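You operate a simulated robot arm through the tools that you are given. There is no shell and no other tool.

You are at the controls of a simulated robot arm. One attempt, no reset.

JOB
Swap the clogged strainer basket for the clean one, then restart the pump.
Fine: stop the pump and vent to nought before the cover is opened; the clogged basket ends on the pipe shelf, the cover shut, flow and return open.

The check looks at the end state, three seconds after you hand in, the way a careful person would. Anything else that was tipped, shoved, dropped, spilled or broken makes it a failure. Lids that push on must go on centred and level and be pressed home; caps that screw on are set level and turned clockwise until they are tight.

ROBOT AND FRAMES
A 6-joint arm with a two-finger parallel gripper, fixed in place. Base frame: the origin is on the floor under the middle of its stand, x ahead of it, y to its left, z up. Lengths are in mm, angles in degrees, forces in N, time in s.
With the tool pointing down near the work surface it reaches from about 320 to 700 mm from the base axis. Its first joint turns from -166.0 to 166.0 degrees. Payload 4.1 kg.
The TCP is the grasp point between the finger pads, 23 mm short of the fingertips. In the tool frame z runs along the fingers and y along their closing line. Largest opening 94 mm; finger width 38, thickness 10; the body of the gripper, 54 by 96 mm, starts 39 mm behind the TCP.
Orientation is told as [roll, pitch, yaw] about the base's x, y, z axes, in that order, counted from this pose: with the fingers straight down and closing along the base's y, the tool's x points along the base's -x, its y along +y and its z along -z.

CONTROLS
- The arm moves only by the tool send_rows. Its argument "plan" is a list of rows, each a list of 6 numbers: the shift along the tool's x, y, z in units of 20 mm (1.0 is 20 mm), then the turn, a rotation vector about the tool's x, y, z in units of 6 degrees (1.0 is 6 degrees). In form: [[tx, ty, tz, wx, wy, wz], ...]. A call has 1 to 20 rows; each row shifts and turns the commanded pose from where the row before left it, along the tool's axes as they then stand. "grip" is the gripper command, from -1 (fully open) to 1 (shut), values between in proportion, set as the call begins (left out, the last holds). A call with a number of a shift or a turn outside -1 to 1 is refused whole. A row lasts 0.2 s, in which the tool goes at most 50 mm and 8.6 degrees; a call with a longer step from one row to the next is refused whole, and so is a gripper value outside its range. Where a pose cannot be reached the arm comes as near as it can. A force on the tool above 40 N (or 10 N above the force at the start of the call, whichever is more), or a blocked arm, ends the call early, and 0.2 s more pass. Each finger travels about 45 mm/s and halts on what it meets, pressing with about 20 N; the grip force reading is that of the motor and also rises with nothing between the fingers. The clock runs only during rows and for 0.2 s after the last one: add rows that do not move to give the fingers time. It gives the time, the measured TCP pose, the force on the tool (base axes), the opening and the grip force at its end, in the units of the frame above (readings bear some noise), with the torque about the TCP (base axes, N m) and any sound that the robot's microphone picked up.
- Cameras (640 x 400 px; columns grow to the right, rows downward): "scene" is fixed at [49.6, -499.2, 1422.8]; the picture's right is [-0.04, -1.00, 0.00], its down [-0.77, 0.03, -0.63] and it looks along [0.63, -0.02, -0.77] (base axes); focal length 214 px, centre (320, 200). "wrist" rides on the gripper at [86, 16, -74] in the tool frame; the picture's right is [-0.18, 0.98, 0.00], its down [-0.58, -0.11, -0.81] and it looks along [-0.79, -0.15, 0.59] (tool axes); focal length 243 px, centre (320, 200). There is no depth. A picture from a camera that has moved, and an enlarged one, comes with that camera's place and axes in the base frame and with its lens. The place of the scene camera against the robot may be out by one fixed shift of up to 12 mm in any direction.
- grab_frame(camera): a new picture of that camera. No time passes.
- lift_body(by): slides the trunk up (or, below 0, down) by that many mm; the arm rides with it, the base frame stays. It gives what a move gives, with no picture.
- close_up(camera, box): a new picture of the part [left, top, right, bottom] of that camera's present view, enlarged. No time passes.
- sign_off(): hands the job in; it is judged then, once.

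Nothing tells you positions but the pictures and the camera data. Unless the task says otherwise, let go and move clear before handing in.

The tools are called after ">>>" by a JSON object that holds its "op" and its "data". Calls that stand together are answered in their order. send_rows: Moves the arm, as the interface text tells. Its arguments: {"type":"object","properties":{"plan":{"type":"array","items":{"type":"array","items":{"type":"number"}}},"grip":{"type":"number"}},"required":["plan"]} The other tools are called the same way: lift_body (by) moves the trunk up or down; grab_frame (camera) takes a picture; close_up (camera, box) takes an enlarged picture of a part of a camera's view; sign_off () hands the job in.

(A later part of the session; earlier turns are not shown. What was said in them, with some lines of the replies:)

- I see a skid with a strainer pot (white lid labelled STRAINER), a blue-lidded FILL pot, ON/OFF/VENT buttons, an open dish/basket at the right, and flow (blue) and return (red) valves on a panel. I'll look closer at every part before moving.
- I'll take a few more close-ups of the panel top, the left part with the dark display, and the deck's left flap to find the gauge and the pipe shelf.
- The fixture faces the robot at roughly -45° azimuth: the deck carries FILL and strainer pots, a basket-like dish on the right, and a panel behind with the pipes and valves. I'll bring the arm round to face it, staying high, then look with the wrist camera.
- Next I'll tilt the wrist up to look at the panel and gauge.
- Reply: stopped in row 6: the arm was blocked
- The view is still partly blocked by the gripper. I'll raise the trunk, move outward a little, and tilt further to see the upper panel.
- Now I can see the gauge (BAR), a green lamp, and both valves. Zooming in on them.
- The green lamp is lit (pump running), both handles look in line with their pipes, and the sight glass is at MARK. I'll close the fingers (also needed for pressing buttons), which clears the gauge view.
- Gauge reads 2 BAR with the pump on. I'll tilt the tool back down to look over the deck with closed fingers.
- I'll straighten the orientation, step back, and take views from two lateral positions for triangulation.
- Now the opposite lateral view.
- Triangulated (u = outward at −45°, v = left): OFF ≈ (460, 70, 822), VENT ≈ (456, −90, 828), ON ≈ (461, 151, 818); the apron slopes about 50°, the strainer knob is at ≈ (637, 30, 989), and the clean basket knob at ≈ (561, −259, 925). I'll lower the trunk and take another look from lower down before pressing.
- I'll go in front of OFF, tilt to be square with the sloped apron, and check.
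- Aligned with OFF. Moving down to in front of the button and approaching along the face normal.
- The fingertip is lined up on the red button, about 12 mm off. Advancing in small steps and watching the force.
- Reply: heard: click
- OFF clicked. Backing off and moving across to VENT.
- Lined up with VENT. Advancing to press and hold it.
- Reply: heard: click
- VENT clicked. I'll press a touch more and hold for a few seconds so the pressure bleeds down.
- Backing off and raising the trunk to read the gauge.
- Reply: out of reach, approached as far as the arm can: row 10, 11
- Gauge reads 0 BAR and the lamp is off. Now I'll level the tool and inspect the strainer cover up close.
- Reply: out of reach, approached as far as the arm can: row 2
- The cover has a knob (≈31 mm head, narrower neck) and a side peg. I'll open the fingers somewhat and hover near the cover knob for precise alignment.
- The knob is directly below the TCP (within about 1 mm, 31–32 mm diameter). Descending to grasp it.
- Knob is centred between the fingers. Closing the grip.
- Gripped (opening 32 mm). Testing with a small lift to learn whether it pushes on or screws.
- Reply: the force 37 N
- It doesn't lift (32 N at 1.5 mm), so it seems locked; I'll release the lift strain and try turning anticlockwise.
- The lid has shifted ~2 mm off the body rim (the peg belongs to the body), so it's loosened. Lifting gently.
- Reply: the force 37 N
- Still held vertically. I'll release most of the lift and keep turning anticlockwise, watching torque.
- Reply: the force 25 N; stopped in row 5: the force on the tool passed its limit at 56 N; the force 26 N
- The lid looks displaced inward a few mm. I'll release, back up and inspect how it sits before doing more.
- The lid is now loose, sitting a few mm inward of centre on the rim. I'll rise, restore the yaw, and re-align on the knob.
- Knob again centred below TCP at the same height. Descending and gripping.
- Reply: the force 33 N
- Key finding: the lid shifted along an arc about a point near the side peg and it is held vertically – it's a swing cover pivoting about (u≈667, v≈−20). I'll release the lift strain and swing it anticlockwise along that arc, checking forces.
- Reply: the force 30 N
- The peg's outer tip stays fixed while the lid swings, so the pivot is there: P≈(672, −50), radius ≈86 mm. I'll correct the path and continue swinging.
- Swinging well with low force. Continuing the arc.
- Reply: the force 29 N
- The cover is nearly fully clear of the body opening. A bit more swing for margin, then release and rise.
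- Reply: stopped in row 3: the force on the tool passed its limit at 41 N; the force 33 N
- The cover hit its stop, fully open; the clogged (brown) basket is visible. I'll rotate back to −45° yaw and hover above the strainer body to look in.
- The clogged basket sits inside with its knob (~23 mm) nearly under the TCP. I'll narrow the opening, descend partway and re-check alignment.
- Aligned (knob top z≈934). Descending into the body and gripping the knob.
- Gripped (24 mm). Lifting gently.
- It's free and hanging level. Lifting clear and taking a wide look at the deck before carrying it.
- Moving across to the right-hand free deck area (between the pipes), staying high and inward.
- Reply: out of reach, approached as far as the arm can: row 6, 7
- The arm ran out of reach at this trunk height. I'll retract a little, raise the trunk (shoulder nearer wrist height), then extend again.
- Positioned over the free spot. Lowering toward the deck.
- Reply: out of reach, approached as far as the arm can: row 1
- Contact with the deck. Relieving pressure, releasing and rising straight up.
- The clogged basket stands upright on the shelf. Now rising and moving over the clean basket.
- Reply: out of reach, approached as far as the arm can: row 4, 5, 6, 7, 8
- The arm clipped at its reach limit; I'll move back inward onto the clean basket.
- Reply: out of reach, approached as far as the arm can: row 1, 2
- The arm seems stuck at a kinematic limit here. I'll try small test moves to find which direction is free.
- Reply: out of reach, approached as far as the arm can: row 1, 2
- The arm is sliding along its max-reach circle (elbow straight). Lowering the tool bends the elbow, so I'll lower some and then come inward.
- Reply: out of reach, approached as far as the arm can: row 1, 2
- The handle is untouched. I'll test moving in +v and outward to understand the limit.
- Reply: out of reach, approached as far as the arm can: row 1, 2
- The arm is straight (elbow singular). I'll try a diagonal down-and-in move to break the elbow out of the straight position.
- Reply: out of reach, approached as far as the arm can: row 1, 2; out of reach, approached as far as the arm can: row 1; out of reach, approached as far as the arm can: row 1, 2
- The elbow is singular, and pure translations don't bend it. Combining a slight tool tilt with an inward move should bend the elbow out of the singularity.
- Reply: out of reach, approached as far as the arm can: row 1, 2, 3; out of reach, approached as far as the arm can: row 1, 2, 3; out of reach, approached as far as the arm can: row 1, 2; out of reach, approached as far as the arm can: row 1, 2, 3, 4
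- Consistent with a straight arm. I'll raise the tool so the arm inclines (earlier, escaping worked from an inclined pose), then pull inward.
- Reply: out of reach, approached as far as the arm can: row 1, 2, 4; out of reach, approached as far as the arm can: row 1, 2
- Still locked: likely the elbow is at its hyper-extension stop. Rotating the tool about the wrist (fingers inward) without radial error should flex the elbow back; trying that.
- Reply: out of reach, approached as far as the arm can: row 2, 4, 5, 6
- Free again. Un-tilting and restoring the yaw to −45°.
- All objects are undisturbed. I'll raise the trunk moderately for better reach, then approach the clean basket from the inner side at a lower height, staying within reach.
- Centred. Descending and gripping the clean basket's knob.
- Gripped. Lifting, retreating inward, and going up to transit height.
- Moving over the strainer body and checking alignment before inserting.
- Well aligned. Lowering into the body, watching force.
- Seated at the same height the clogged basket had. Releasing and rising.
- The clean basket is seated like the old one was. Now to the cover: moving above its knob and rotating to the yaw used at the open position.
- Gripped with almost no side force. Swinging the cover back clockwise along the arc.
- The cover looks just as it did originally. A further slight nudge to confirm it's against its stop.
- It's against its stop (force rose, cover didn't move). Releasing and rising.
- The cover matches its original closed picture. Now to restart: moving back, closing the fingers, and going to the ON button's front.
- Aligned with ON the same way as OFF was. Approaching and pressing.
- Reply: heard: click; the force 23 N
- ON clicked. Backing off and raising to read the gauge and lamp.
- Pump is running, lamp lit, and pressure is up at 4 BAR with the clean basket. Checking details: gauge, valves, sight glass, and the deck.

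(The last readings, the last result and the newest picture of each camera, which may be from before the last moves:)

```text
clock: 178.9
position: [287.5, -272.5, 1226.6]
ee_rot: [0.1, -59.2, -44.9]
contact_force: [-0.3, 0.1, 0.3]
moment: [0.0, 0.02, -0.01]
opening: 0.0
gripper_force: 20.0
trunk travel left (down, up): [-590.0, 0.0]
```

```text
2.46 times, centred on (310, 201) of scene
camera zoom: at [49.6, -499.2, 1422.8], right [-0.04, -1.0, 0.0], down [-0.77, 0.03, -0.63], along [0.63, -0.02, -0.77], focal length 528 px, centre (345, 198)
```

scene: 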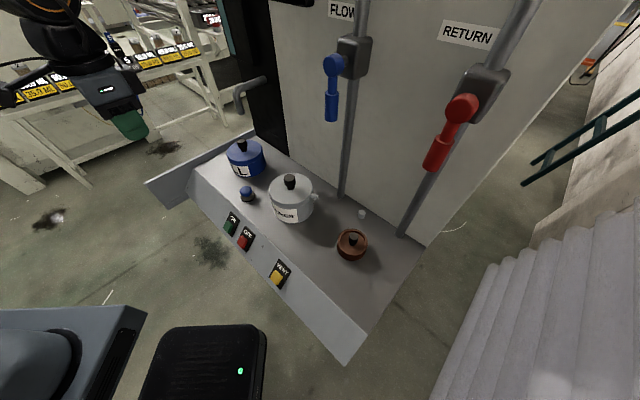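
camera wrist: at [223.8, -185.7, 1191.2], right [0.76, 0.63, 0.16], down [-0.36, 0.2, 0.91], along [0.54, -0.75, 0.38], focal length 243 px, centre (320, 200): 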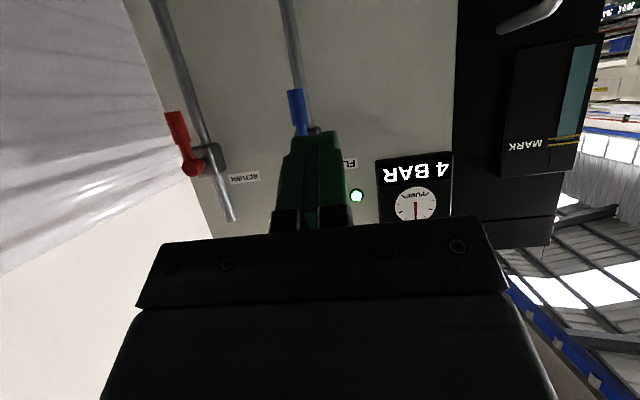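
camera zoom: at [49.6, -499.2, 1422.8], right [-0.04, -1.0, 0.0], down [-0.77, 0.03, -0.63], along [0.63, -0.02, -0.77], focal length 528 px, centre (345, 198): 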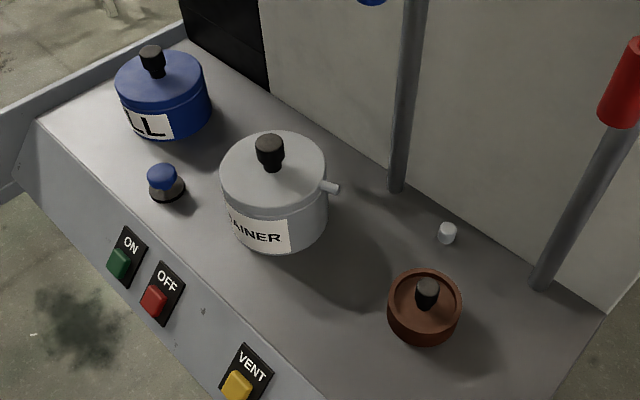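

The job is finished. The pump was stopped and vented to 0 BAR before the cover was opened. It is now running again with the green lamp lit and 4 BAR on the gauge.

- **Baskets:** the clean one is seated in the strainer. The clogged one stands upright on the deck the pipes come down to, which I took to be the pipe shelf.
- **Cover:** swung shut against its stop, and it looks the same as at the start.
- **Valves:** the flow and return handles are still in line with their pipes, so both are open.

The sight glass still reads at MARK, nothing else on the deck looks moved, and the arm is clear. Handing in.

>>> {"op": "sign_off", "data": {}}

```text
The job is handed in.
```

The job is handed in and not yet judged. The clean basket is in the strainer and the pump is running again, with the green lamp lit and 4 BAR on the gauge.

- **Before opening:** I stopped the pump and vented it; the gauge read 0 BAR before I moved the cover.
- **Clogged basket:** it stands upright on the deck that the pipes come down to. Nothing was labelled "pipe shelf", so I took that deck to be it.
- **Cover:** it is a swing cover, not a screw cap. I first tried to lift it and turn it by the knob, which only pushed it a little way open. It is now shut against its stop and looks the same as at the start.
- **Valves:** I did not touch flow or return. Both handles still lie in line with their pipes, so both are open.
- **Arm:** it locked at full reach once while moving to the clean basket, and I had to work it free. I saw nothing knocked or moved when I checked afterwards.

The sight glass still reads at MARK, the gripper is empty, and the arm is clear of the deck.
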